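You operate a simulated robot arm through the tools that you are given. There is no shell and no other tool. Be economical: measure what you need, move in short steps, check, and stop when the job is done.

You run a simulated two-armed robot. Do the job below in one go: nothing can be reset, and whatever is moved stays where it is left.

## Task
Pick up the green bottle from the top of the silver bench with one hand, pass it to the other hand and put it on the side bench. Set down upright: green bottle.

It is judged by the outcome, as a careful person would: the job done as asked, and still so three seconds after it is handed in. It fails if anything else is knocked over, pushed out of place, dropped, spilled or broken.

## Robot
Two 7-joint arms with two-finger parallel grippers on one trunk, on a base that drives. Base frame: it is fixed to the floor where the robot stands at the start and does not move with it; the origin is under the middle of the robot, x ahead of it, y to its left, z up; the surface under the hand at the start is at about z = 0.72. Units: m, degrees, N and s.
The left shoulder is at the start at [-0.103, 0.119, 0.782], the right one opposite. With the tool pointing down near the work surface each hand reaches from about 0.14 to 0.58 m from the robot's upright axis, wherever it stands, measured 20 degrees to its own side. Places, roughly: side bench [0.6, -2.3, 0.9]. Payload 3.43 kg a hand.
The tool frame of a hand sits at the grasp point between the pads (the TCP): z along the fingers, y along the line on which they close. The tips reach 0.03 m beyond it. Largest opening 0.094 m; finger width 0.028, thickness 0.01; the body of the gripper, 0.05 by 0.096 m, starts 0.055 m behind the TCP.
Orientation is told as [roll, pitch, yaw] about the base's x, y, z axes, in that order, counted from this pose: with the fingers straight down and closing along the base's y, the tool's x points along the base's -x, its y along +y and its z along -z.

## Interface
- The arms move only by the tool arm_command. It takes "left_plan", "right_plan" or both (then of equal length, played together; a hand with none holds still); each is one flat list of numbers, 7 for each row, row after row: the shift along the tool's x, y, z in m, then the turn, a rotation vector about the tool's x, y, z in degrees, then the gripper command, from -1 (fully open) to 1 (shut), values between in proportion. In form: [tx, ty, tz, rx, ry, rz, grip, tx, ty, tz, rx, ry, rz, grip, ...]. A call has 1 to 8 rows; each row shifts and turns the commanded pose from where the row before left it, along the tool's axes as they then stand. Rows are played at 5 a second. More than 0.05 m and 8.6 degrees between two rows, or a gripper value outside its range, and nothing of the call is played. Where a pose cannot be reached the arm comes as near as it can. A force on the tool above 40 N (or 10 N above the force at the start of the call, whichever is more), or a blocked arm, ends the call early, and 0.2 s more pass. The fingers move at their own pace (about 0.153 m/s each) and stop on an object; they squeeze with about 30 N. The grip force told is the motor's: it shows also when the fingers shut on nothing. Time passes only in rows, and 0.2 s behind the last, so rows that do not move let the fingers close. It gives the time, the measured TCP pose, the force on the tool (base axes), the opening and the grip force at its end, in the units of the frame above (readings bear some noise), with the torque about the TCP (base axes, N m) and any sound that the robot's microphone picked up, and new pictures: "pictures" is both (left out), scene, wrist or none (wrist: the cameras of the hands that moved).
- Cameras (640 x 400 px; columns grow to the right, rows downward): "scene" is now at [0.0431, 0.0072, 1.5019]; the picture's right is [0.06, -1.00, 0.00], its down [-0.64, -0.04, -0.77] and it looks along [0.77, 0.04, -0.64] (base axes); focal length 253 px, centre (320, 200). "left" rides on the left gripper at [0.076, -0.014, -0.102] in its tool frame; the picture's right is [0.18, 0.98, 0.00], its down [-0.75, 0.14, -0.64] and it looks along [-0.63, 0.12, 0.77] (tool axes); focal length 243 px, centre (320, 200). "right" rides on the right gripper at [0.076, 0.014, -0.103] in its tool frame; the picture's right is [-0.18, 0.98, 0.00], its down [-0.75, -0.14, -0.64] and it looks along [-0.63, -0.12, 0.77] (tool axes); focal length 243 px, centre (320, 200). There is no depth. A picture from a camera that has moved, and an enlarged one, comes with that camera's place and axes in the base frame and with its lens.
- lift_body(by): slides the trunk up (or, below 0, down) by that many m; the arms and the scene camera ride with it, the base frame stays. It gives what a move gives, with no picture.
- drive_base(legs): drives the robot by 1 to 6 legs, each [ahead, left, turn to the left] in m, m and degrees, along the robot's own axes; the way and the turn of a leg run together, so that a leg with both is an arc; at most 1.5 m and 180 degrees a leg. The arms and the cameras ride along, it lands a little off, and it stops where it bumps. It gives what a move gives, and a new picture of the scene camera.
- head_to(pan, tilt): turns the head with the scene camera to pan (to the left, within 143 degrees either way) and tilt (down, from -29 to 69), counted from straight ahead of the robot. It gives what a move gives, and a new picture of the scene camera.
- enlarge(camera, box): a new picture of the part [left, top, right, bottom] of that camera's present view, enlarged. No time passes.
- sign_off(): hands the job in; it is judged then, once.

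Go step by step. Nothing tells you exact positions but the pictures and the camera data: compare them with the known pose of the tool, close in by small moves and look again before you grip or let go. The budget is 120 turns and 260 pictures, counting those below and the enlarged ones. Unless the task says otherwise, let go and move clear before handing in, and close with one line.

The tools are called after "Call:" by a JSON object that holds its "name" and its "arguments". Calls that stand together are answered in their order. arm_command: Moves the arms, as the interface text tells. Its arguments: {"type":"object","properties":{"left_plan":{"type":"array","items":{"type":"number"}},"right_plan":{"type":"array","items":{"type":"number"}},"pictures":{"type":"string","enum":["both","scene","wrist","none"]}},"required":[]} The other tools are called the same way: lift_body (by) slides the trunk up or down; drive_base (legs) drives the base; head_to (pan, tilt) turns the head that bears the scene camera; enlarge (camera, box) takes an enlarged picture of a part of a camera's view; sign_off () hands the job in.

At the start:

```text
t: 0.0
left_ee_pos: [0.3593, 0.2344, 1.081]
left_orientation: [0.0, 0.0, -0.1]
left_ft_force: [-0.3, 0.2, 0.4]
left_torque: [0.0, 0.02, 0.02]
left_width: 0.0942
left_grip_force: 0.1
right_ee_pos: [0.3544, -0.0766, 1.141]
right_orientation: [0.0, -0.1, -0.1]
right_ft_force: [-1.0, 0.2, -0.7]
right_torque: [-0.02, 0.01, 0.0]
right_width: 0.0941
right_grip_force: 0.1
trunk travel left (down, up): [-0.205, 0.13]
robot x, y, heading: [-0.0047, -0.003, 0.0]
head pan, tilt: [3.3, 39.7]
```

scene: 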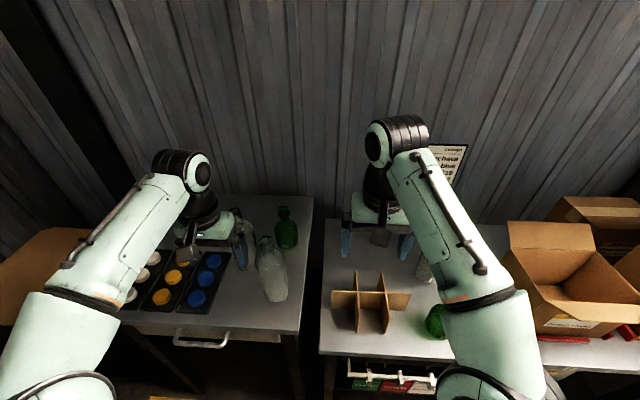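
right: 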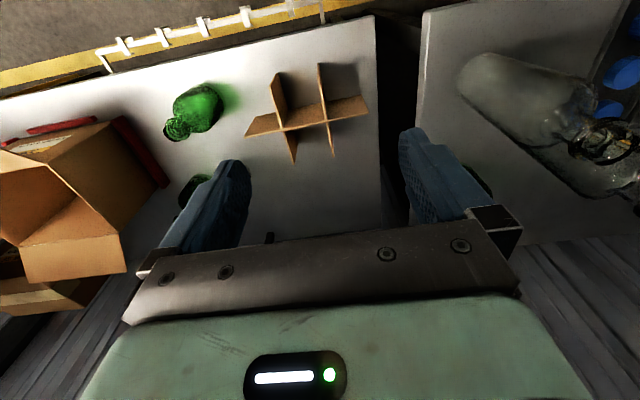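
left: 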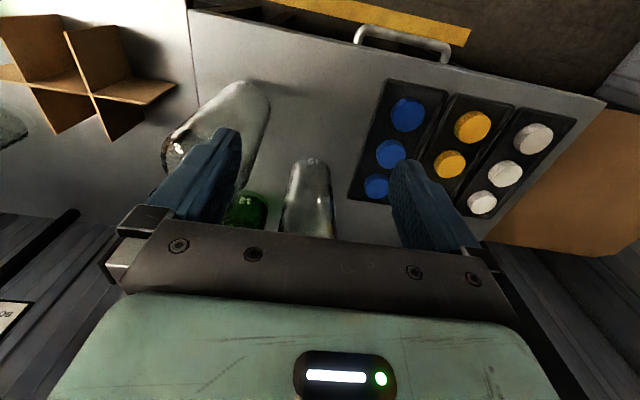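

I see two benches ahead with a gap between them. A green bottle is on the left one, and one or two green things are on the right one. I'll look closer to tell which bench is the "silver" one.

Call:
{"name": "enlarge", "arguments": {"camera": "scene", "box": [200, 180, 360, 310]}}

Call:
{"name": "enlarge", "arguments": {"camera": "scene", "box": [310, 200, 640, 400]}}

Call:
{"name": "head_to", "arguments": {"pan": -75, "tilt": 30}}

```text
3.08 times, centred on (280, 245) of scene
camera zoom: at [0.0431, 0.0072, 1.5019], right [0.06, -1.0, 0.0], down [-0.64, -0.04, -0.77], along [0.77, 0.04, -0.64], focal length 780 px, centre (443, 62)
```

zoom: 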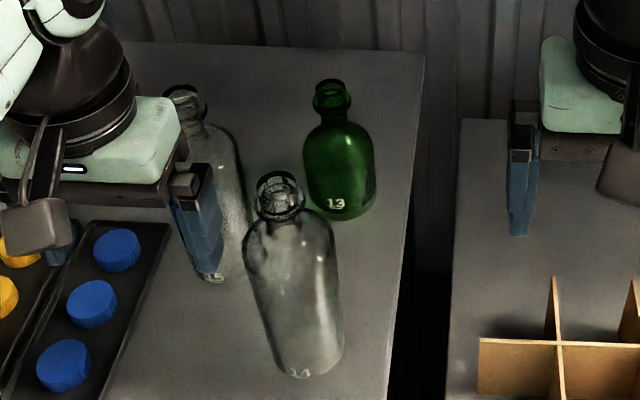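

```text
1.94 times, centred on (475, 300) of scene
camera zoom: at [0.0431, 0.0072, 1.5019], right [0.06, -1.0, 0.0], down [-0.64, -0.04, -0.77], along [0.77, 0.04, -0.64], focal length 492 px, centre (19, 6)
```

zoom: 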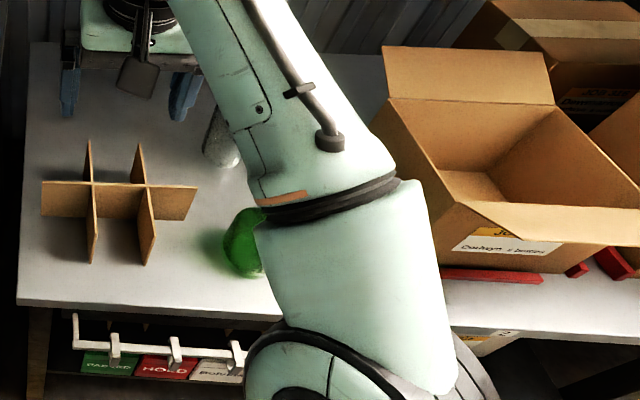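

```text
t: 1.5
left_ee_pos: [0.3589, 0.2356, 1.0806]
left_orientation: [0.0, 0.1, 0.1]
left_ft_force: [-0.5, 0.4, 0.2]
left_torque: [0.0, 0.0, 0.02]
left_width: 0.0938
left_grip_force: 0.1
right_ee_pos: [0.3554, -0.0778, 1.1425]
right_orientation: [-0.1, 0.0, 0.0]
right_ft_force: [-0.2, 0.5, -0.3]
right_torque: [-0.01, 0.01, 0.01]
right_width: 0.094
right_grip_force: 0.2
trunk travel left (down, up): [-0.205, 0.13]
robot x, y, heading: [-0.0018, -0.0041, 0.0]
head pan, tilt: [-75.0, 30.0]
camera scene: at [-0.0185, -0.085, 1.5168], right [-0.97, -0.26, 0.0], down [-0.13, 0.48, -0.87], along [0.22, -0.84, -0.5], focal length 253 px, centre (320, 200)
```

scene: 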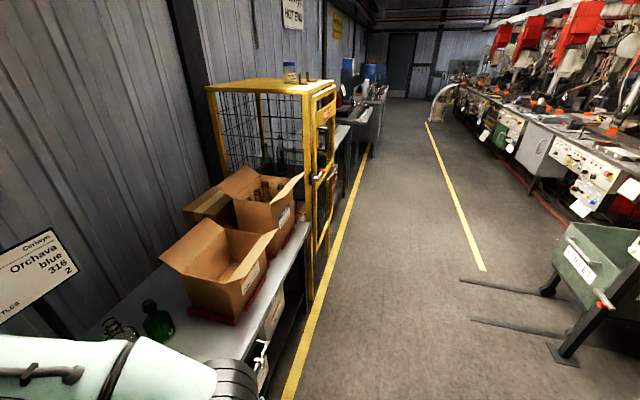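

The right bench also carries green bottles, and the side bench is beyond the yellow cage. I'll zoom in on the side bench, then look at the bench fronts and labels.

Call:
{"name": "enlarge", "arguments": {"camera": "scene", "box": [230, 50, 410, 200]}}

Call:
{"name": "enlarge", "arguments": {"camera": "scene", "box": [0, 220, 300, 400]}}

Call:
{"name": "head_to", "arguments": {"pan": -30, "tilt": 45}}

Call:
{"name": "head_to", "arguments": {"pan": 40, "tilt": 40}}

```text
2.67 times, centred on (320, 125) of scene
camera zoom: at [-0.0185, -0.085, 1.5168], right [-0.97, -0.26, 0.0], down [-0.13, 0.48, -0.87], along [0.22, -0.84, -0.5], focal length 676 px, centre (320, 400)
```

zoom: 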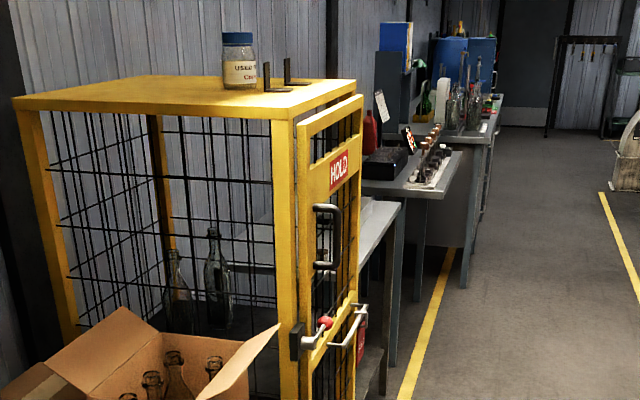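

```text
2.13 times, centred on (150, 310) of scene
camera zoom: at [-0.0185, -0.085, 1.5168], right [-0.97, -0.26, 0.0], down [-0.13, 0.48, -0.87], along [0.22, -0.84, -0.5], focal length 541 px, centre (683, -35)
```

zoom: 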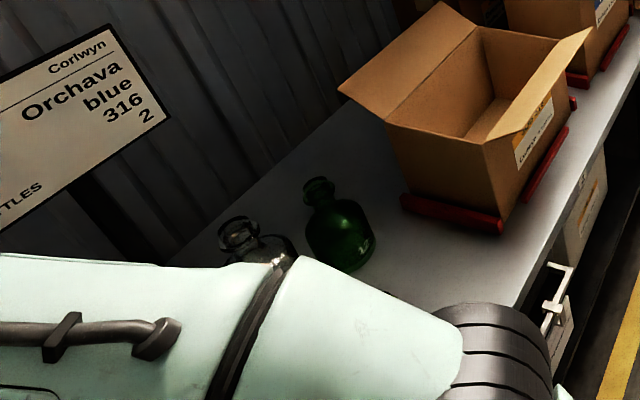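

```text
t: 2.6
left_ee_pos: [0.3602, 0.2342, 1.0804]
left_orientation: [0.0, 0.0, 0.0]
left_ft_force: [-0.2, -0.2, 0.3]
left_torque: [0.0, -0.01, 0.0]
left_width: 0.0942
left_grip_force: 0.2
right_ee_pos: [0.3554, -0.0769, 1.141]
right_orientation: [0.1, 0.0, 0.0]
right_ft_force: [0.3, 0.1, 0.4]
right_torque: [0.03, 0.04, 0.01]
right_width: 0.0937
right_grip_force: 0.0
trunk travel left (down, up): [-0.205, 0.13]
robot x, y, heading: [0.0004, 0.0026, 0.1]
head pan, tilt: [-30.0, 45.0]
camera scene: at [0.0284, -0.0385, 1.4942], right [-0.5, -0.87, 0.0], down [-0.61, 0.35, -0.71], along [0.61, -0.35, -0.71], focal length 253 px, centre (320, 200)
```

scene: 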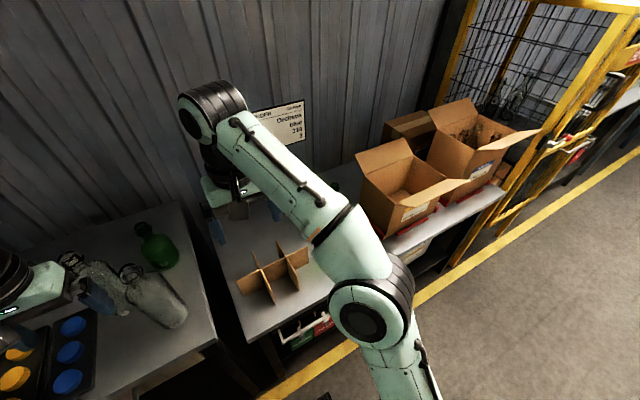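

```text
t: 4.0
left_ee_pos: [0.3588, 0.2352, 1.0812]
left_orientation: [0.0, 0.1, -0.1]
left_ft_force: [0.0, -0.4, -0.1]
left_torque: [0.01, 0.01, -0.02]
left_width: 0.094
left_grip_force: 0.2
right_ee_pos: [0.3549, -0.0784, 1.1408]
right_orientation: [0.0, -0.1, 0.0]
right_ft_force: [-0.3, 0.5, 0.7]
right_torque: [0.0, -0.01, 0.02]
right_width: 0.0941
right_grip_force: 0.0
trunk travel left (down, up): [-0.205, 0.13]
robot x, y, heading: [-0.0007, 0.0007, -0.1]
head pan, tilt: [40.0, 40.0]
camera scene: at [0.0232, 0.0569, 1.5014], right [0.64, -0.77, 0.0], down [-0.49, -0.41, -0.77], along [0.59, 0.49, -0.64], focal length 253 px, centre (320, 200)
```

scene: 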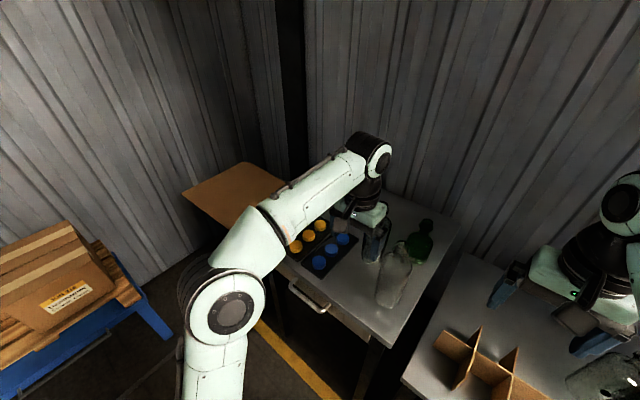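

Call:
{"name": "head_to", "arguments": {"pan": 0, "tilt": 62}}

Call:
{"name": "enlarge", "arguments": {"camera": "scene", "box": [160, 80, 480, 280]}}

Call:
{"name": "enlarge", "arguments": {"camera": "right", "box": [0, 0, 640, 250]}}

```text
t: 5.1
left_ee_pos: [0.3599, 0.2351, 1.0816]
left_orientation: [0.0, 0.1, 0.0]
left_ft_force: [0.1, 0.7, 0.6]
left_torque: [0.0, -0.01, 0.02]
left_width: 0.094
left_grip_force: 0.1
right_ee_pos: [0.356, -0.0772, 1.1421]
right_orientation: [0.0, -0.1, 0.0]
right_ft_force: [0.6, -0.4, 0.3]
right_torque: [-0.01, 0.03, -0.02]
right_width: 0.0941
right_grip_force: 0.1
trunk travel left (down, up): [-0.205, 0.13]
robot x, y, heading: [-0.0017, -0.0008, 0.1]
head pan, tilt: [0.0, 62.0]
camera scene: at [0.0224, 0.0024, 1.4724], right [0.0, -1.0, 0.0], down [-0.88, 0.0, -0.47], along [0.47, 0.0, -0.88], focal length 253 px, centre (320, 200)
```

scene: 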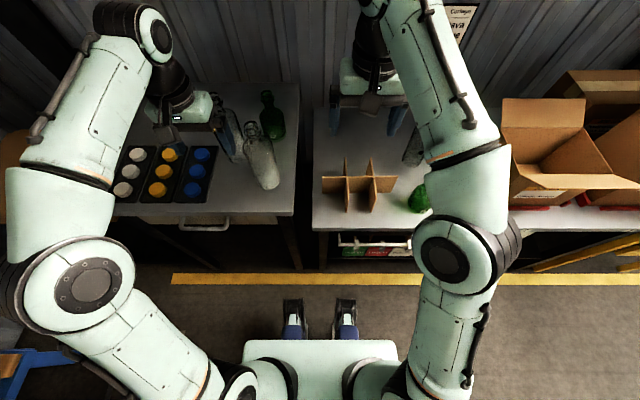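

```text
2.00 times, centred on (320, 180) of scene
camera zoom: at [0.0224, 0.0024, 1.4724], right [0.0, -1.0, 0.0], down [-0.88, 0.0, -0.47], along [0.47, 0.0, -0.88], focal length 507 px, centre (320, 240)
```

zoom: 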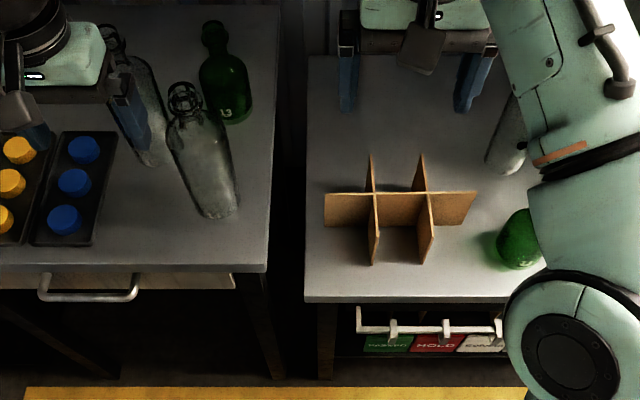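

```text
1.00 times, centred on (320, 125) of right (not enlarged: the box is as wide or as high as the picture)
camera zoom: at [0.278, -0.0628, 1.245], right [0.18, 0.98, 0.0], down [0.75, -0.14, 0.64], along [0.63, -0.12, -0.77], focal length 243 px, centre (320, 275)
```

zoom: 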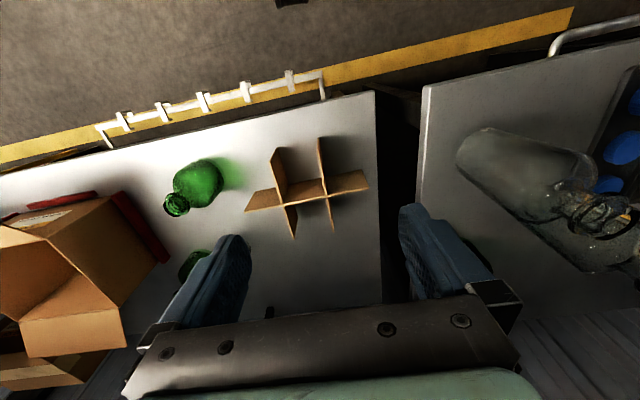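

The left bench is grey metal and has exactly one green bottle ("13"), near (0.71, 0.175), about 0.18 tall, with two clear ones beside it. The right bench is paler and has two green bottles, so I take the left one as the silver bench. I'll move ahead a little and look at the bottle more closely.

Call:
{"name": "drive_base", "arguments": {"legs": [[0.11, 0.0, 0]]}}

Call:
{"name": "head_to", "arguments": {"pan": 12, "tilt": 45}}

Call:
{"name": "enlarge", "arguments": {"camera": "scene", "box": [240, 120, 400, 220]}}

Call:
{"name": "enlarge", "arguments": {"camera": "left", "box": [0, 0, 640, 400]}}

```text
t: 6.2
left_ee_pos: [0.4184, 0.2331, 1.0795]
left_orientation: [0.1, 0.2, -0.1]
left_ft_force: [-0.7, 0.2, 0.4]
left_torque: [-0.02, -0.06, -0.02]
left_width: 0.0939
left_grip_force: 0.1
right_ee_pos: [0.4154, -0.0769, 1.1397]
right_orientation: [-0.1, 0.1, 0.0]
right_ft_force: [-0.3, -0.5, 0.1]
right_torque: [0.02, -0.04, 0.0]
right_width: 0.0942
right_grip_force: 0.1
trunk travel left (down, up): [-0.205, 0.13]
robot x, y, heading: [0.0594, -0.002, -0.2]
head pan, tilt: [0.0, 62.0]
stopped in leg 1: the robot was blocked; the commanded pose is now the measured one
camera scene: at [0.0802, 0.0024, 1.4724], right [0.0, -1.0, 0.0], down [-0.88, 0.0, -0.47], along [0.47, 0.0, -0.88], focal length 253 px, centre (320, 200)
```

scene: 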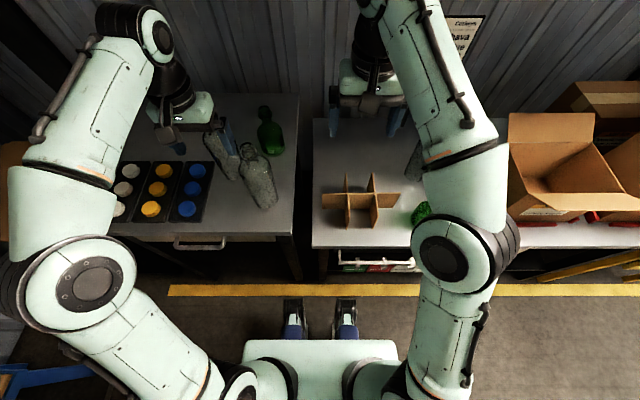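

```text
t: 7.0
left_ee_pos: [0.4212, 0.2331, 1.079]
left_orientation: [0.1, 0.3, 0.0]
left_ft_force: [-0.8, 0.3, -0.3]
left_torque: [-0.01, 0.0, 0.0]
left_width: 0.094
left_grip_force: 0.1
right_ee_pos: [0.4165, -0.077, 1.1399]
right_orientation: [-0.2, 0.1, -0.1]
right_ft_force: [0.3, 0.0, -0.3]
right_torque: [0.0, 0.0, 0.01]
right_width: 0.0942
right_grip_force: 0.0
trunk travel left (down, up): [-0.205, 0.13]
robot x, y, heading: [0.0634, -0.0034, -0.1]
head pan, tilt: [12.0, 45.0]
camera scene: at [0.0982, 0.0191, 1.4941], right [0.21, -0.98, 0.0], down [-0.69, -0.15, -0.71], along [0.69, 0.15, -0.71], focal length 253 px, centre (320, 200)
```

scene: 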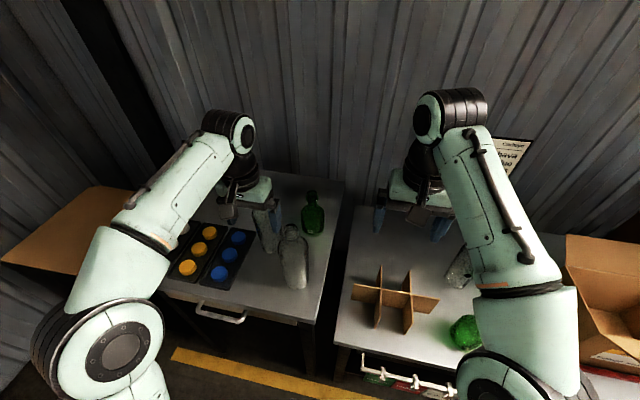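

```text
4.00 times, centred on (320, 170) of scene
camera zoom: at [0.0982, 0.0191, 1.4941], right [0.21, -0.98, 0.0], down [-0.69, -0.15, -0.71], along [0.69, 0.15, -0.71], focal length 1014 px, centre (320, 320)
```

zoom: 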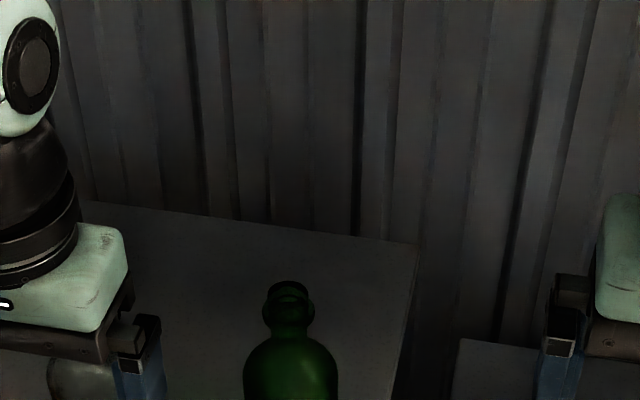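

```text
1.00 times, centred on (320, 200) of left (not enlarged: the box is as wide or as high as the picture)
camera zoom: at [0.3455, 0.2193, 1.18], right [-0.18, 0.98, 0.0], down [0.76, 0.14, 0.64], along [0.63, 0.12, -0.77], focal length 243 px, centre (320, 200)
```

zoom: 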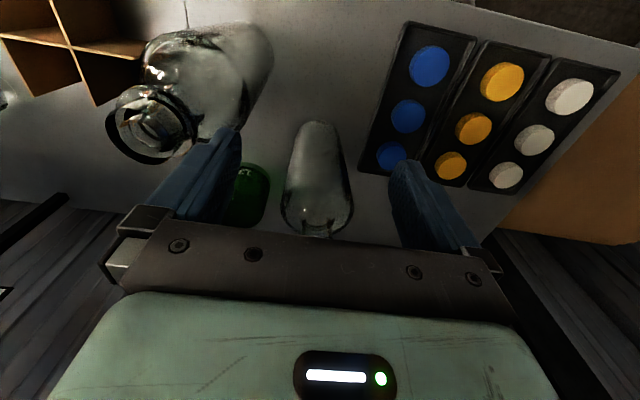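

The bottle's axis is near (0.70, 0.175), its top near z 0.906, the lip about 0.044 wide and the body about 0.082. The left hand goes up and over at a safe height, then I look again.

Call:
{"name": "arm_command", "arguments": {"left_plan": [0, 0, -0.04, 0, 0, 0, -1, 0, 0, -0.04, 0, 0, 0, -1, -0.045, -0.012, 0, 0, 0, 0, -1, -0.045, -0.012, 0, 0, 0, 0, -1, -0.045, -0.012, 0, 0, 0, 0, -1, -0.045, -0.012, 0, 0, 0, 0, -1, -0.03, -0.01, 0, 0, 0, 0, -1, 0, 0, 0, 0, 0, 0, -1]}}

```text
t: 8.8
left_ee_pos: [0.4642, 0.2187, 1.1125]
left_orientation: [0.1, 0.0, -0.2]
left_ft_force: [-0.7, 0.5, 0.9]
left_torque: [0.01, 0.03, 0.02]
left_width: 0.094
left_grip_force: 0.1
left hand out of reach, approached as far as the arm can: row 2, 3, 4, 5, 6, 7
right_ee_pos: [0.4169, -0.077, 1.1392]
right_orientation: [-0.2, 0.1, -0.1]
right_ft_force: [0.4, -0.2, 0.3]
right_torque: [0.04, 0.02, -0.01]
right_width: 0.094
right_grip_force: 0.1
trunk travel left (down, up): [-0.205, 0.13]
robot x, y, heading: [0.058, 0.0023, -0.1]
head pan, tilt: [12.0, 45.0]
camera scene: at [0.0984, 0.0188, 1.4942], right [0.21, -0.98, 0.0], down [-0.69, -0.15, -0.71], along [0.69, 0.15, -0.71], focal length 253 px, centre (320, 200)
camera left: at [0.3887, 0.2041, 1.2133], right [-0.18, 0.98, 0.0], down [0.76, 0.14, 0.64], along [0.63, 0.12, -0.77], focal length 243 px, centre (320, 200)
```

scene: 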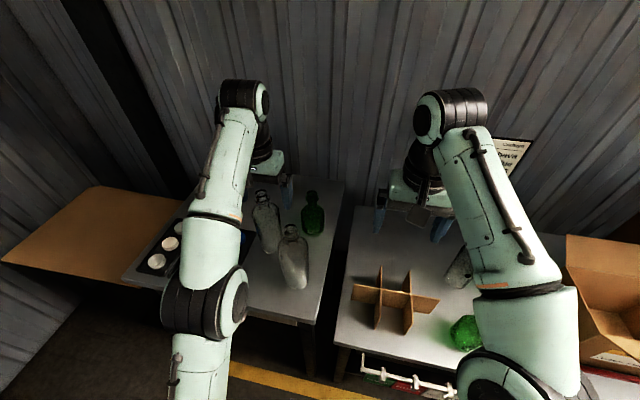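
left: 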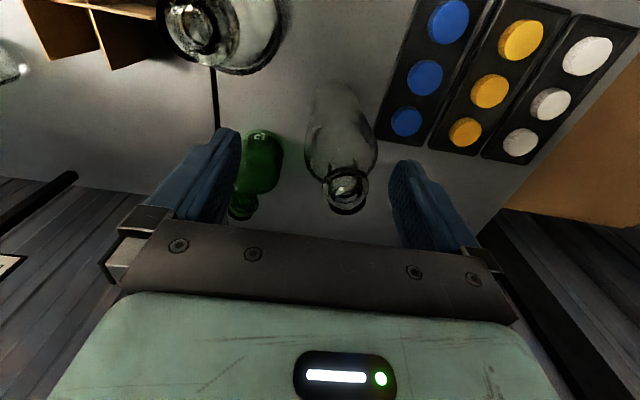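

The left arm comes up short here, and a nearly straight arm would brush the tall clear bottle. I'll look down at what blocks the base to choose a better stance.

Call:
{"name": "head_to", "arguments": {"pan": 0, "tilt": 69}}

Call:
{"name": "enlarge", "arguments": {"camera": "scene", "box": [160, 200, 480, 400]}}

Call:
{"name": "head_to", "arguments": {"pan": 70, "tilt": 60}}

Call:
{"name": "head_to", "arguments": {"pan": -80, "tilt": 60}}

```text
t: 9.7
left_ee_pos: [0.4651, 0.2193, 1.1109]
left_orientation: [0.1, 0.2, -0.1]
left_ft_force: [-0.2, -0.4, 0.1]
left_torque: [0.02, -0.02, -0.04]
left_width: 0.094
left_grip_force: 0.0
right_ee_pos: [0.417, -0.0777, 1.14]
right_orientation: [-0.3, 0.0, -0.1]
right_ft_force: [-0.3, 0.6, 0.0]
right_torque: [-0.04, 0.01, 0.01]
right_width: 0.0938
right_grip_force: 0.1
trunk travel left (down, up): [-0.205, 0.13]
robot x, y, heading: [0.062, 0.0004, 0.1]
head pan, tilt: [0.0, 68.8]
camera scene: at [0.0747, 0.0023, 1.4653], right [0.0, -1.0, 0.0], down [-0.93, 0.0, -0.36], along [0.36, 0.0, -0.93], focal length 253 px, centre (320, 200)
```

scene: 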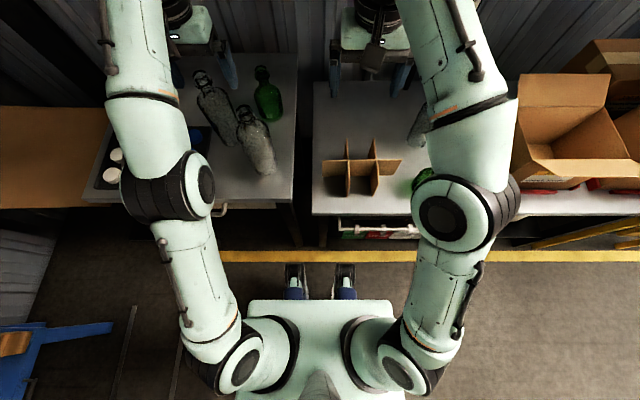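

```text
2.00 times, centred on (320, 300) of scene
camera zoom: at [0.0747, 0.0023, 1.4653], right [0.0, -1.0, 0.0], down [-0.93, 0.0, -0.36], along [0.36, 0.0, -0.93], focal length 507 px, centre (320, 0)
```

zoom: 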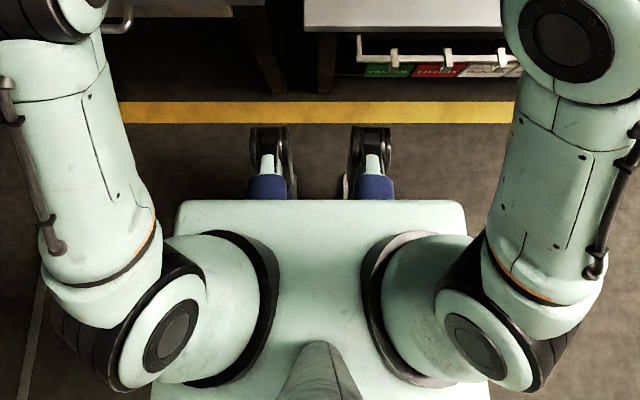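

```text
t: 11.1
left_ee_pos: [0.4638, 0.2201, 1.1116]
left_orientation: [0.1, 0.1, -0.1]
left_ft_force: [-0.1, 0.2, -0.4]
left_torque: [0.01, -0.02, 0.03]
left_width: 0.094
left_grip_force: 0.0
right_ee_pos: [0.4166, -0.0769, 1.1391]
right_orientation: [-0.2, 0.1, -0.1]
right_ft_force: [0.6, -0.6, 0.0]
right_torque: [-0.04, -0.01, -0.03]
right_width: 0.0941
right_grip_force: 0.0
trunk travel left (down, up): [-0.205, 0.13]
robot x, y, heading: [0.0584, 0.0027, 0.0]
head pan, tilt: [70.0, 60.0]
camera scene: at [0.0416, 0.065, 1.4747], right [0.94, -0.34, 0.0], down [-0.3, -0.81, -0.5], along [0.17, 0.47, -0.87], focal length 253 px, centre (320, 200)
```

scene: 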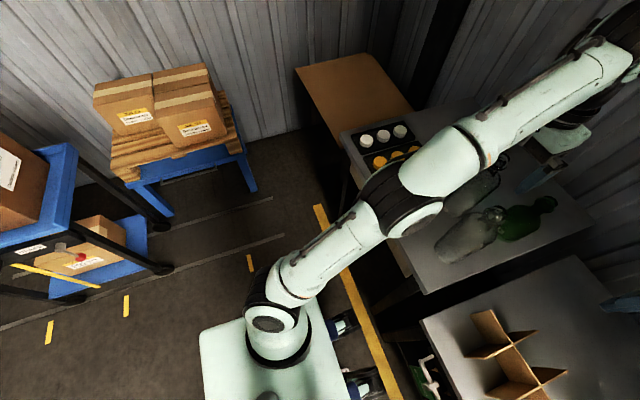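

```text
t: 13.5
left_ee_pos: [0.465, 0.22, 1.113]
left_orientation: [0.1, 0.1, -0.1]
left_ft_force: [-0.1, 1.4, -0.5]
left_torque: [-0.01, -0.01, 0.02]
left_width: 0.094
left_grip_force: 0.0
right_ee_pos: [0.4167, -0.0775, 1.1396]
right_orientation: [-0.2, 0.1, -0.1]
right_ft_force: [-0.2, -0.1, -1.1]
right_torque: [-0.03, 0.03, 0.0]
right_width: 0.0941
right_grip_force: 0.1
trunk travel left (down, up): [-0.205, 0.13]
robot x, y, heading: [0.0615, 0.0011, 0.0]
head pan, tilt: [-80.0, 60.0]
camera scene: at [0.0302, -0.0633, 1.4747], right [-0.98, -0.17, 0.0], down [-0.15, 0.85, -0.5], along [0.09, -0.49, -0.87], focal length 253 px, centre (320, 200)
```

scene: 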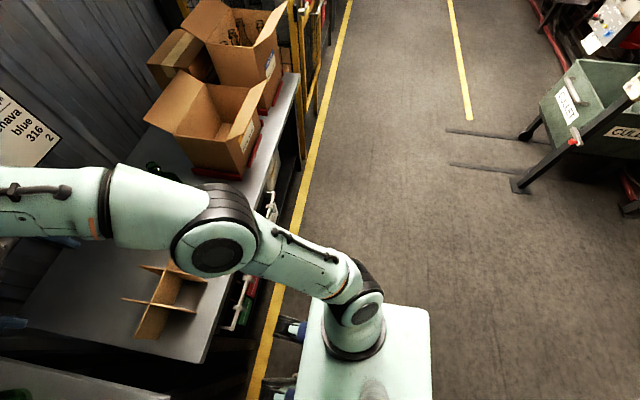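

The base can't get closer facing the bench. Turning left brings the right shoulder forward, and the right arm then comes in from the bottle's free side. I'll raise the trunk, back off and turn, then slide in.

Call:
{"name": "lift_body", "arguments": {"by": 0.13}}

Call:
{"name": "drive_base", "arguments": {"legs": [[-0.35, 0, 0], [0, 0, 65], [0.15, -0.15, 0]]}}

Call:
{"name": "head_to", "arguments": {"pan": -50, "tilt": 50}}

```text
t: 15.0
left_ee_pos: [0.4622, 0.2212, 1.2431]
left_orientation: [0.1, 0.4, -0.1]
left_ft_force: [-0.4, -0.7, -0.8]
left_torque: [-0.01, -0.01, 0.02]
left_width: 0.0941
left_grip_force: 0.0
right_ee_pos: [0.4157, -0.0766, 1.2685]
right_orientation: [-0.1, 0.1, -0.1]
right_ft_force: [0.1, -0.4, 0.2]
right_torque: [-0.01, 0.02, 0.01]
right_width: 0.0938
right_grip_force: 0.0
trunk travel left (down, up): [-0.335, 0.0]
robot x, y, heading: [0.06, -0.0011, -0.1]
head pan, tilt: [-80.0, 60.0]
```

```text
t: 21.8
left_ee_pos: [-0.1387, 0.5347, 1.2434]
left_orientation: [0.1, 0.1, 66.2]
left_ft_force: [0.5, 0.6, 0.4]
left_torque: [0.0, 0.02, 0.0]
left_width: 0.0939
left_grip_force: 0.0
right_ee_pos: [0.1153, 0.3731, 1.2682]
right_orientation: [-0.2, 0.1, 66.2]
right_ft_force: [0.7, 0.4, -0.1]
right_torque: [0.01, 0.0, 0.02]
right_width: 0.0939
right_grip_force: 0.1
trunk travel left (down, up): [-0.335, 0.0]
robot x, y, heading: [-0.0993, 0.079, 66.2]
head pan, tilt: [-80.0, 60.0]
camera scene: at [-0.0518, 0.0228, 1.6086], right [-0.24, -0.97, 0.0], down [-0.84, 0.21, -0.5], along [0.49, -0.12, -0.87], focal length 253 px, centre (320, 200)
```

scene: 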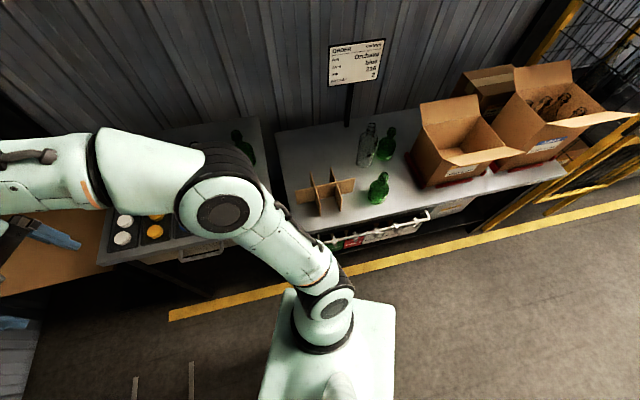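

```text
t: 22.7
left_ee_pos: [-0.1387, 0.5351, 1.2428]
left_orientation: [0.0, 0.3, 66.2]
left_ft_force: [0.3, 0.0, 0.3]
left_torque: [-0.02, 0.03, 0.01]
left_width: 0.0939
left_grip_force: 0.0
right_ee_pos: [0.1145, 0.3724, 1.269]
right_orientation: [0.0, 0.1, 66.1]
right_ft_force: [-0.3, 0.3, -0.7]
right_torque: [0.0, 0.0, 0.01]
right_width: 0.0938
right_grip_force: 0.1
trunk travel left (down, up): [-0.335, 0.0]
robot x, y, heading: [-0.1009, 0.0737, 66.4]
head pan, tilt: [-50.0, 50.0]
camera scene: at [-0.0426, 0.0603, 1.6212], right [0.28, -0.96, 0.0], down [-0.74, -0.21, -0.64], along [0.62, 0.18, -0.77], focal length 253 px, centre (320, 200)
```

scene: 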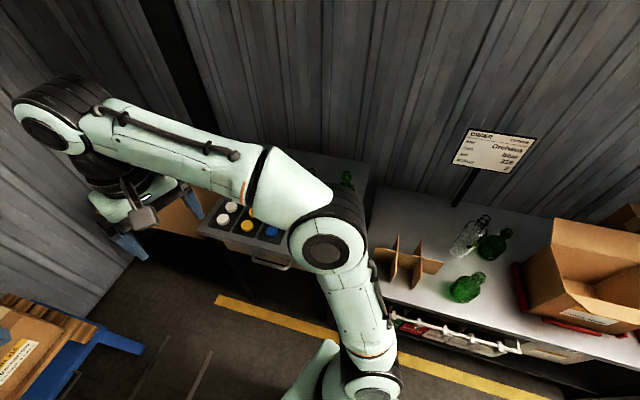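

Here both benches are in view. I'll zoom in to compare their tops and read the sign before going on.

Call:
{"name": "enlarge", "arguments": {"camera": "scene", "box": [200, 120, 640, 395]}}

Call:
{"name": "head_to", "arguments": {"pan": -66, "tilt": 35}}

Call:
{"name": "enlarge", "arguments": {"camera": "scene", "box": [200, 150, 520, 350]}}

```text
1.45 times, centred on (420, 258) of scene
camera zoom: at [-0.0426, 0.0603, 1.6212], right [0.28, -0.96, 0.0], down [-0.74, -0.21, -0.64], along [0.62, 0.18, -0.77], focal length 369 px, centre (174, 116)
```

zoom: 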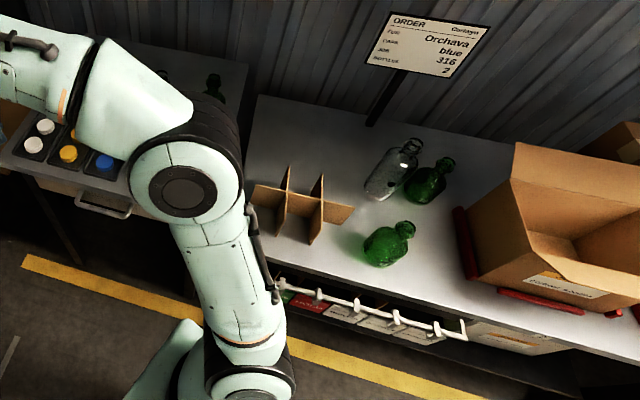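

```text
t: 23.5
left_ee_pos: [-0.1394, 0.535, 1.2435]
left_orientation: [0.1, 0.2, 66.3]
left_ft_force: [0.5, 1.3, 1.1]
left_torque: [0.02, -0.04, 0.04]
left_width: 0.0941
left_grip_force: 0.0
right_ee_pos: [0.1153, 0.3731, 1.2695]
right_orientation: [-0.2, 0.1, 66.2]
right_ft_force: [0.3, -0.2, 0.4]
right_torque: [-0.01, -0.02, 0.01]
right_width: 0.0941
right_grip_force: 0.1
trunk travel left (down, up): [-0.335, 0.0]
robot x, y, heading: [-0.0994, 0.0787, 66.3]
head pan, tilt: [-66.0, 35.0]
camera scene: at [-0.0284, 0.0395, 1.6429], right [0.01, -1.0, 0.0], down [-0.57, 0.0, -0.82], along [0.82, 0.0, -0.57], focal length 253 px, centre (320, 200)
```

scene: 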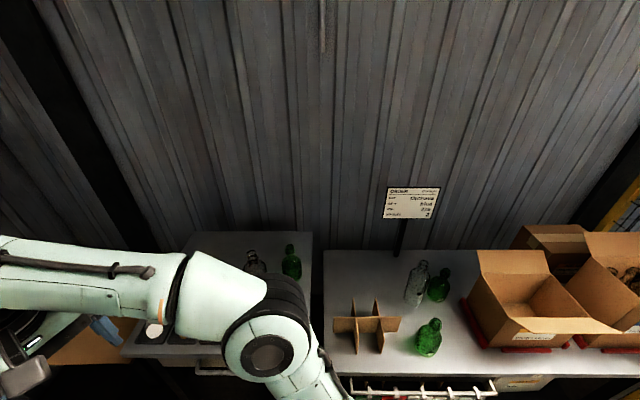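

```text
2.00 times, centred on (360, 250) of scene
camera zoom: at [-0.0284, 0.0395, 1.6429], right [0.01, -1.0, 0.0], down [-0.57, 0.0, -0.82], along [0.82, 0.0, -0.57], focal length 507 px, centre (240, 100)
```

zoom: 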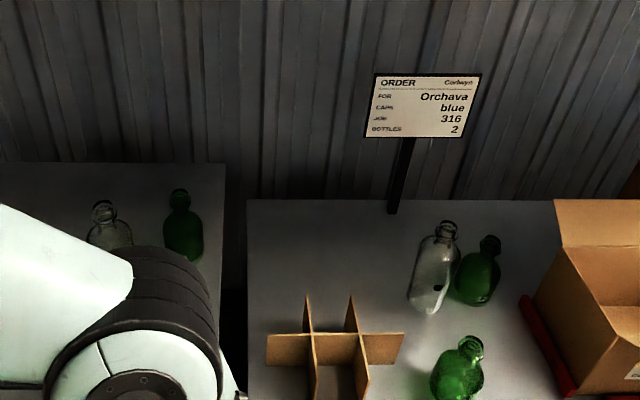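

I'm keeping the left bench, since its green bottle is the only one of its kind there. I'll slide the base in toward it.

Call:
{"name": "drive_base", "arguments": {"legs": [[0.061, -0.137, 0]]}}

Call:
{"name": "head_to", "arguments": {"pan": -42, "tilt": 45}}

```text
t: 25.4
left_ee_pos: [0.0098, 0.5351, 1.2433]
left_orientation: [0.1, 0.3, 66.5]
left_ft_force: [0.3, 1.4, 0.6]
left_torque: [-0.01, 0.0, -0.04]
left_width: 0.0939
left_grip_force: 0.0
right_ee_pos: [0.2652, 0.3738, 1.2699]
right_orientation: [-0.1, 0.1, 66.3]
right_ft_force: [-0.1, -0.1, 0.8]
right_torque: [-0.01, -0.03, 0.03]
right_width: 0.0939
right_grip_force: 0.1
trunk travel left (down, up): [-0.335, 0.0]
robot x, y, heading: [0.0506, 0.0763, 66.2]
head pan, tilt: [-66.0, 35.0]
camera scene: at [0.1224, 0.0397, 1.643], right [0.01, -1.0, 0.0], down [-0.57, 0.0, -0.82], along [0.82, 0.01, -0.57], focal length 253 px, centre (320, 200)
```

scene: 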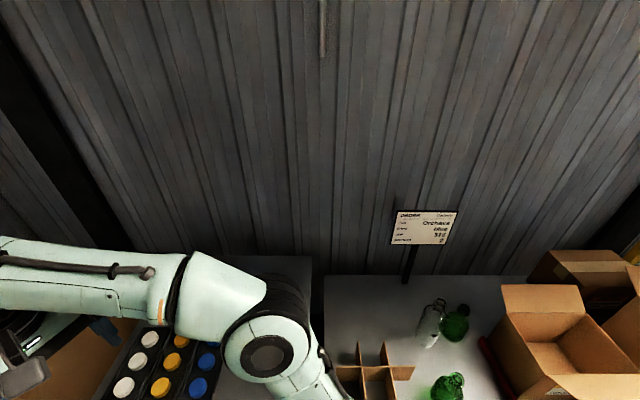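

```text
t: 26.3
left_ee_pos: [0.0111, 0.535, 1.2431]
left_orientation: [0.1, 0.2, 66.3]
left_ft_force: [-0.5, 0.8, 0.4]
left_torque: [0.02, 0.0, -0.01]
left_width: 0.0938
left_grip_force: 0.0
right_ee_pos: [0.2653, 0.3735, 1.2686]
right_orientation: [-0.2, 0.0, 66.3]
right_ft_force: [0.1, -0.2, 0.7]
right_torque: [-0.01, 0.0, 0.04]
right_width: 0.094
right_grip_force: 0.1
trunk travel left (down, up): [-0.335, 0.0]
robot x, y, heading: [0.0515, 0.079, 66.7]
head pan, tilt: [-42.0, 45.0]
camera scene: at [0.1084, 0.0727, 1.6282], right [0.41, -0.91, 0.0], down [-0.64, -0.29, -0.71], along [0.64, 0.29, -0.71], focal length 253 px, centre (320, 200)
```

scene: 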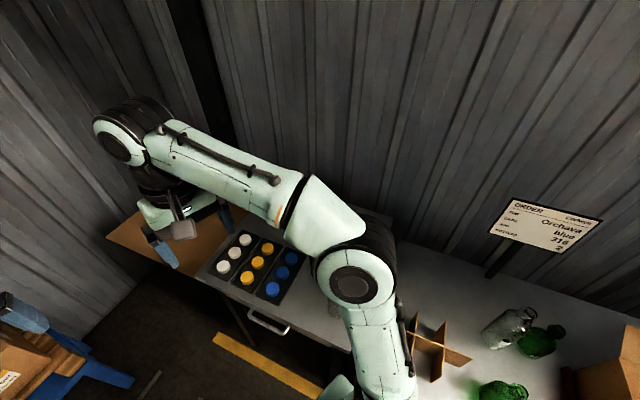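

The slide went in unhindered. Next I turn the right hand so its back faces the shoulder (yaw about 22°) and lower it somewhat.

Call:
{"name": "arm_command", "arguments": {"right_plan": [0, 0, 0.02, 0, 0, 7.4, -1, 0, 0, 0.02, 0, 0, 7.4, -1, 0, 0, 0.02, 0, 0, 7.4, -1, 0, 0, 0.02, 0, 0, 7.4, -1, 0, 0, 0.02, 0, 0, 7.4, -1, 0, 0, 0.02, 0, 0, 7.4, -1, 0, 0, 0, 0, 0, 0, -1]}}

```text
t: 27.9
left_ee_pos: [0.0107, 0.5349, 1.244]
left_orientation: [0.1, 0.3, 66.4]
left_ft_force: [0.1, 0.6, 1.2]
left_torque: [0.0, 0.02, 0.01]
left_width: 0.0942
left_grip_force: 0.0
right_ee_pos: [0.267, 0.3717, 1.1486]
right_orientation: [-0.3, -0.1, 21.8]
right_ft_force: [-0.6, -0.7, -0.1]
right_torque: [0.03, -0.02, 0.0]
right_width: 0.0941
right_grip_force: 0.1
trunk travel left (down, up): [-0.335, 0.0]
robot x, y, heading: [0.0479, 0.0771, 66.5]
head pan, tilt: [-42.0, 45.0]
camera scene: at [0.1085, 0.0728, 1.6282], right [0.41, -0.91, 0.0], down [-0.64, -0.29, -0.71], along [0.64, 0.29, -0.71], focal length 253 px, centre (320, 200)
camera right: at [0.1896, 0.3573, 1.2528], right [-0.19, 0.98, 0.0], down [0.75, 0.15, 0.64], along [0.63, 0.12, -0.77], focal length 243 px, centre (320, 200)
```

scene: 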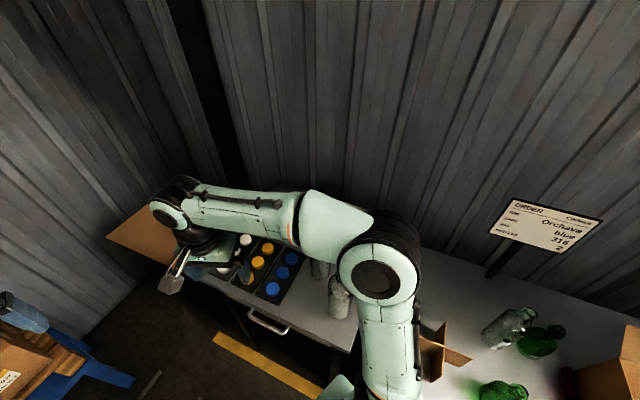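
right: 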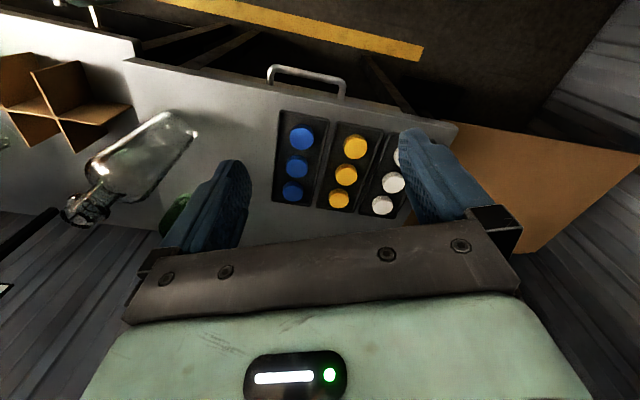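

Call:
{"name": "arm_command", "arguments": {"right_plan": [-0.0226, -0.0418, 0, 0, 0, 0, -1, -0.0226, -0.0418, 0, 0, 0, 0, -1, -0.0226, -0.0418, 0, 0, 0, 0, -1, -0.0226, -0.0418, 0, 0, 0, 0, -1, -0.0226, -0.0418, 0, 0, 0, 0, -1, -0.0226, -0.0418, 0, 0, 0, 0, -1, -0.0226, -0.0418, 0, 0, 0, 0, -1, -0.0226, -0.0418, 0, 0, 0, 0, -1]}}

```text
t: 29.7
left_ee_pos: [0.0118, 0.5347, 1.243]
left_orientation: [0.0, 0.3, 66.2]
left_ft_force: [-0.4, -0.1, 0.3]
left_torque: [0.0, 0.05, 0.02]
left_width: 0.0942
left_grip_force: 0.1
right_ee_pos: [0.558, 0.1265, 1.1464]
right_orientation: [-0.2, 0.0, 21.9]
right_ft_force: [0.8, 0.2, -0.6]
right_torque: [-0.01, 0.01, 0.0]
right_width: 0.0937
right_grip_force: 0.2
trunk travel left (down, up): [-0.335, 0.0]
robot x, y, heading: [0.0541, 0.0795, 66.3]
head pan, tilt: [-42.0, 45.0]
camera scene: at [0.1093, 0.0724, 1.6281], right [0.41, -0.91, 0.0], down [-0.64, -0.29, -0.71], along [0.64, 0.29, -0.71], focal length 253 px, centre (320, 200)
camera right: at [0.4813, 0.1132, 1.2506], right [-0.2, 0.98, 0.0], down [0.75, 0.15, 0.64], along [0.63, 0.12, -0.77], focal length 243 px, centre (320, 200)
```

scene: 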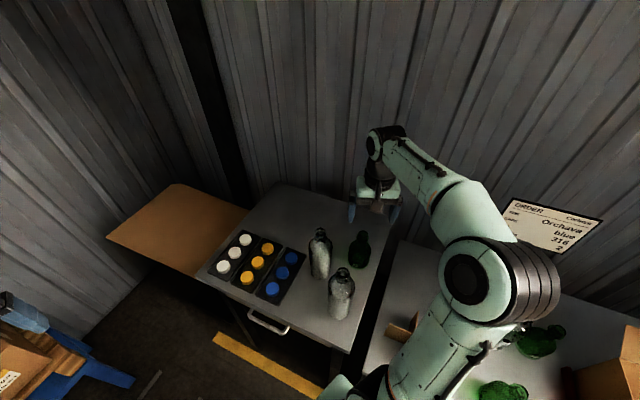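
right: 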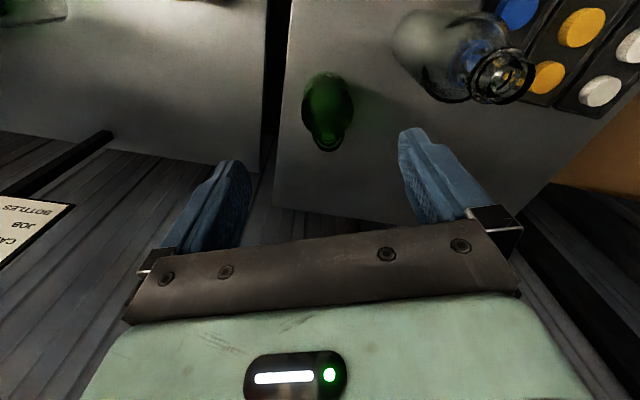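

The arm now clears the clear bottles well. I'll zoom the wrist view to locate the green bottle's mouth precisely.

Call:
{"name": "enlarge", "arguments": {"camera": "right", "box": [240, 40, 400, 190]}}

Call:
{"name": "enlarge", "arguments": {"camera": "scene", "box": [290, 180, 430, 330]}}

```text
2.67 times, centred on (320, 115) of right
camera zoom: at [0.4813, 0.1132, 1.2506], right [-0.2, 0.98, 0.0], down [0.75, 0.15, 0.64], along [0.63, 0.12, -0.77], focal length 647 px, centre (320, 427)
```

zoom: 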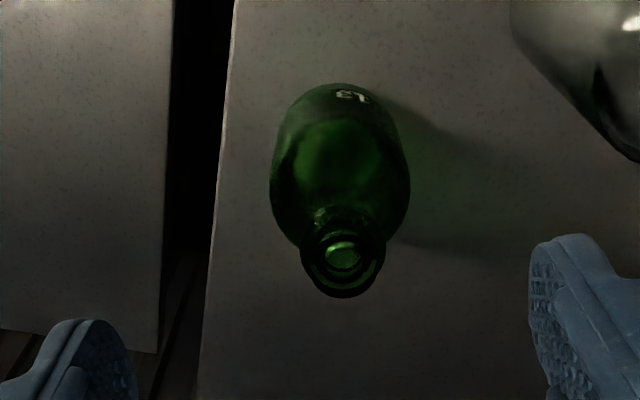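

```text
2.67 times, centred on (360, 255) of scene
camera zoom: at [0.1093, 0.0724, 1.6281], right [0.41, -0.91, 0.0], down [-0.64, -0.29, -0.71], along [0.64, 0.29, -0.71], focal length 676 px, centre (213, 53)
```

zoom: 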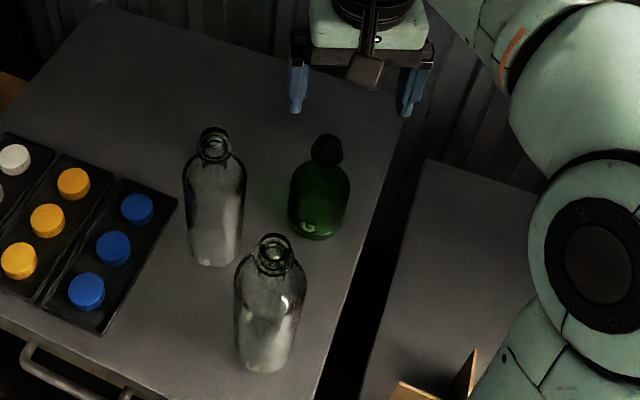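

Triangulating between views puts the bench top nearer z 0.845, with the green mouth near (0.607, 0.149, 0.975). I'll shift over it and check.

Call:
{"name": "arm_command", "arguments": {"right_plan": [-0.026, 0.002, 0, 0, 0, 0, -1, -0.026, 0.002, 0, 0, 0, 0, -1, 0, 0, 0.03, 0, 0, 0, -1], "pictures": "none"}}

Call:
{"name": "enlarge", "arguments": {"camera": "right", "box": [220, 0, 420, 200]}}

Call:
{"name": "enlarge", "arguments": {"camera": "scene", "box": [290, 180, 430, 330]}}

```text
t: 30.5
left_ee_pos: [0.0109, 0.5336, 1.2427]
left_orientation: [0.1, 0.3, 66.3]
left_ft_force: [0.2, -0.5, 0.3]
left_torque: [0.02, 0.0, -0.01]
left_width: 0.094
left_grip_force: 0.0
right_ee_pos: [0.6047, 0.1527, 1.1203]
right_orientation: [-0.2, -0.1, 21.9]
right_ft_force: [-0.6, 0.1, 0.2]
right_torque: [0.02, -0.01, 0.04]
right_width: 0.094
right_grip_force: 0.1
trunk travel left (down, up): [-0.335, 0.0]
robot x, y, heading: [0.0541, 0.077, 66.3]
head pan, tilt: [-42.0, 45.0]
```

```text
2.00 times, centred on (320, 100) of right
camera zoom: at [0.5281, 0.1379, 1.2231], right [-0.2, 0.98, 0.0], down [0.75, 0.15, 0.64], along [0.63, 0.12, -0.77], focal length 485 px, centre (320, 400)
```

zoom: 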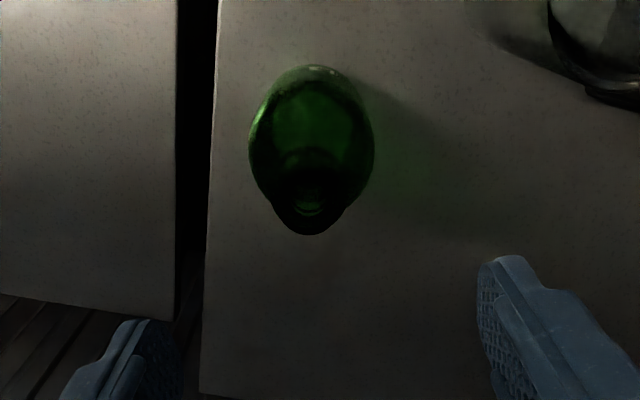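

```text
2.67 times, centred on (360, 255) of scene
camera zoom: at [0.1084, 0.0724, 1.6281], right [0.41, -0.91, 0.0], down [-0.64, -0.29, -0.71], along [0.64, 0.29, -0.71], focal length 676 px, centre (213, 53)
```

zoom: 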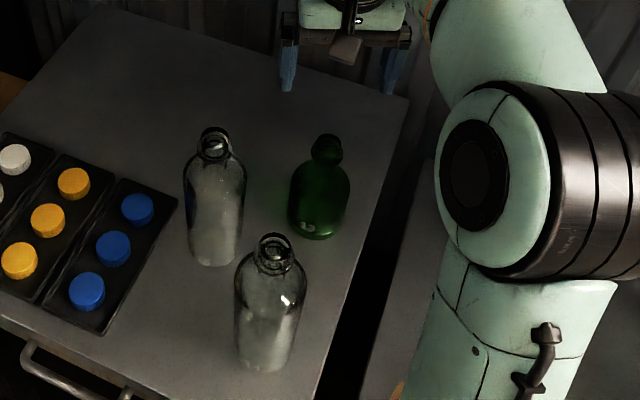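

Two wrist views agree: the mouth is at (0.608, 0.1475, 0.976). I'll centre over it and come down partway, then check.

Call:
{"name": "arm_command", "arguments": {"right_plan": [-0.001, -0.006, 0, 0, 0, 0, -1, 0, 0, 0.035, 0, 0, 0, -1, 0, 0, 0.035, 0, 0, 0, -1, 0, 0, 0.02, 0, 0, 0, -1, 0, 0, 0, 0, 0, 0, -1]}}

Call:
{"name": "enlarge", "arguments": {"camera": "right", "box": [220, 80, 420, 240]}}

Call:
{"name": "enlarge", "arguments": {"camera": "scene", "box": [290, 180, 430, 330]}}

```text
t: 31.7
left_ee_pos: [0.0107, 0.5348, 1.243]
left_orientation: [0.1, 0.3, 66.3]
left_ft_force: [-0.9, -0.4, -0.4]
left_torque: [0.03, -0.01, 0.02]
left_width: 0.0939
left_grip_force: 0.1
right_ee_pos: [0.6067, 0.1467, 1.0291]
right_orientation: [-0.2, -0.1, 21.9]
right_ft_force: [0.0, 0.5, -0.4]
right_torque: [-0.03, -0.03, 0.0]
right_width: 0.0939
right_grip_force: 0.1
trunk travel left (down, up): [-0.335, 0.0]
robot x, y, heading: [0.0491, 0.0779, 66.3]
head pan, tilt: [-42.0, 45.0]
camera scene: at [0.1084, 0.0728, 1.6282], right [0.41, -0.91, 0.0], down [-0.64, -0.29, -0.71], along [0.64, 0.29, -0.71], focal length 253 px, centre (320, 200)
camera right: at [0.53, 0.1308, 1.1329], right [-0.2, 0.98, 0.0], down [0.75, 0.15, 0.64], along [0.63, 0.12, -0.77], focal length 243 px, centre (320, 200)
```

scene: 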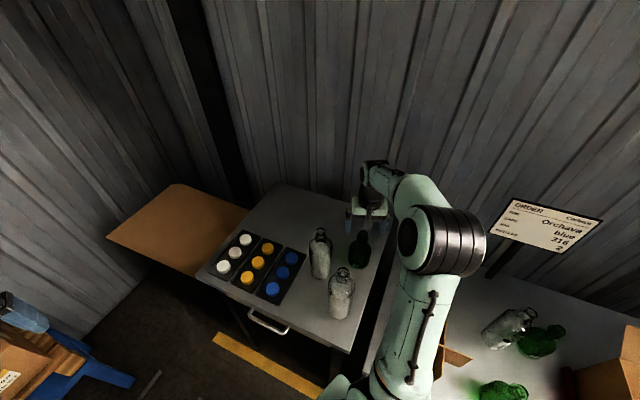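
right: 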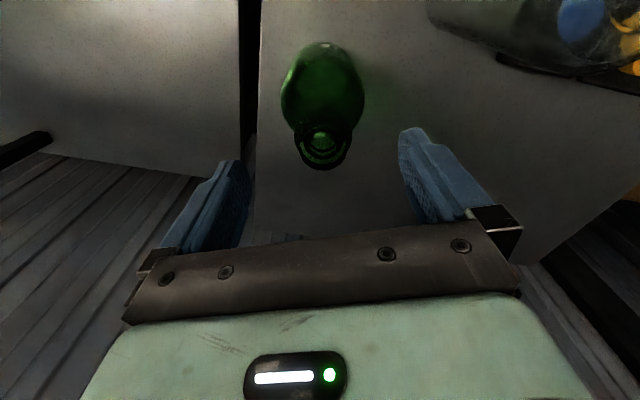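

```text
2.50 times, centred on (320, 160) of right
camera zoom: at [0.53, 0.1308, 1.1329], right [-0.2, 0.98, 0.0], down [0.75, 0.15, 0.64], along [0.63, 0.12, -0.77], focal length 606 px, centre (320, 300)
```

zoom: 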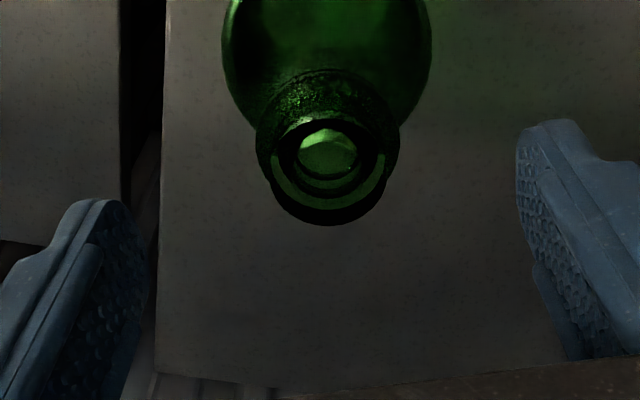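

```text
2.67 times, centred on (360, 255) of scene
camera zoom: at [0.1084, 0.0728, 1.6282], right [0.41, -0.91, 0.0], down [-0.64, -0.29, -0.71], along [0.64, 0.29, -0.71], focal length 676 px, centre (213, 53)
```

zoom: 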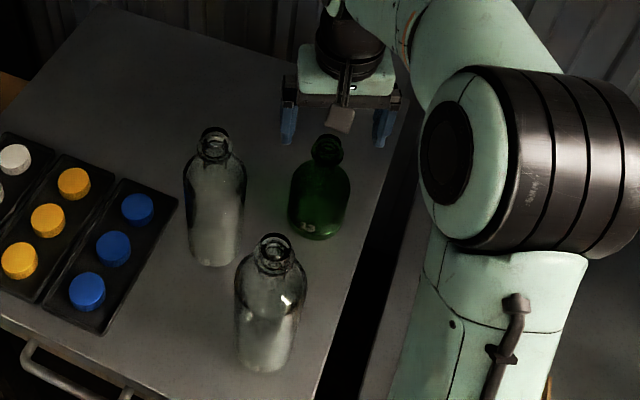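

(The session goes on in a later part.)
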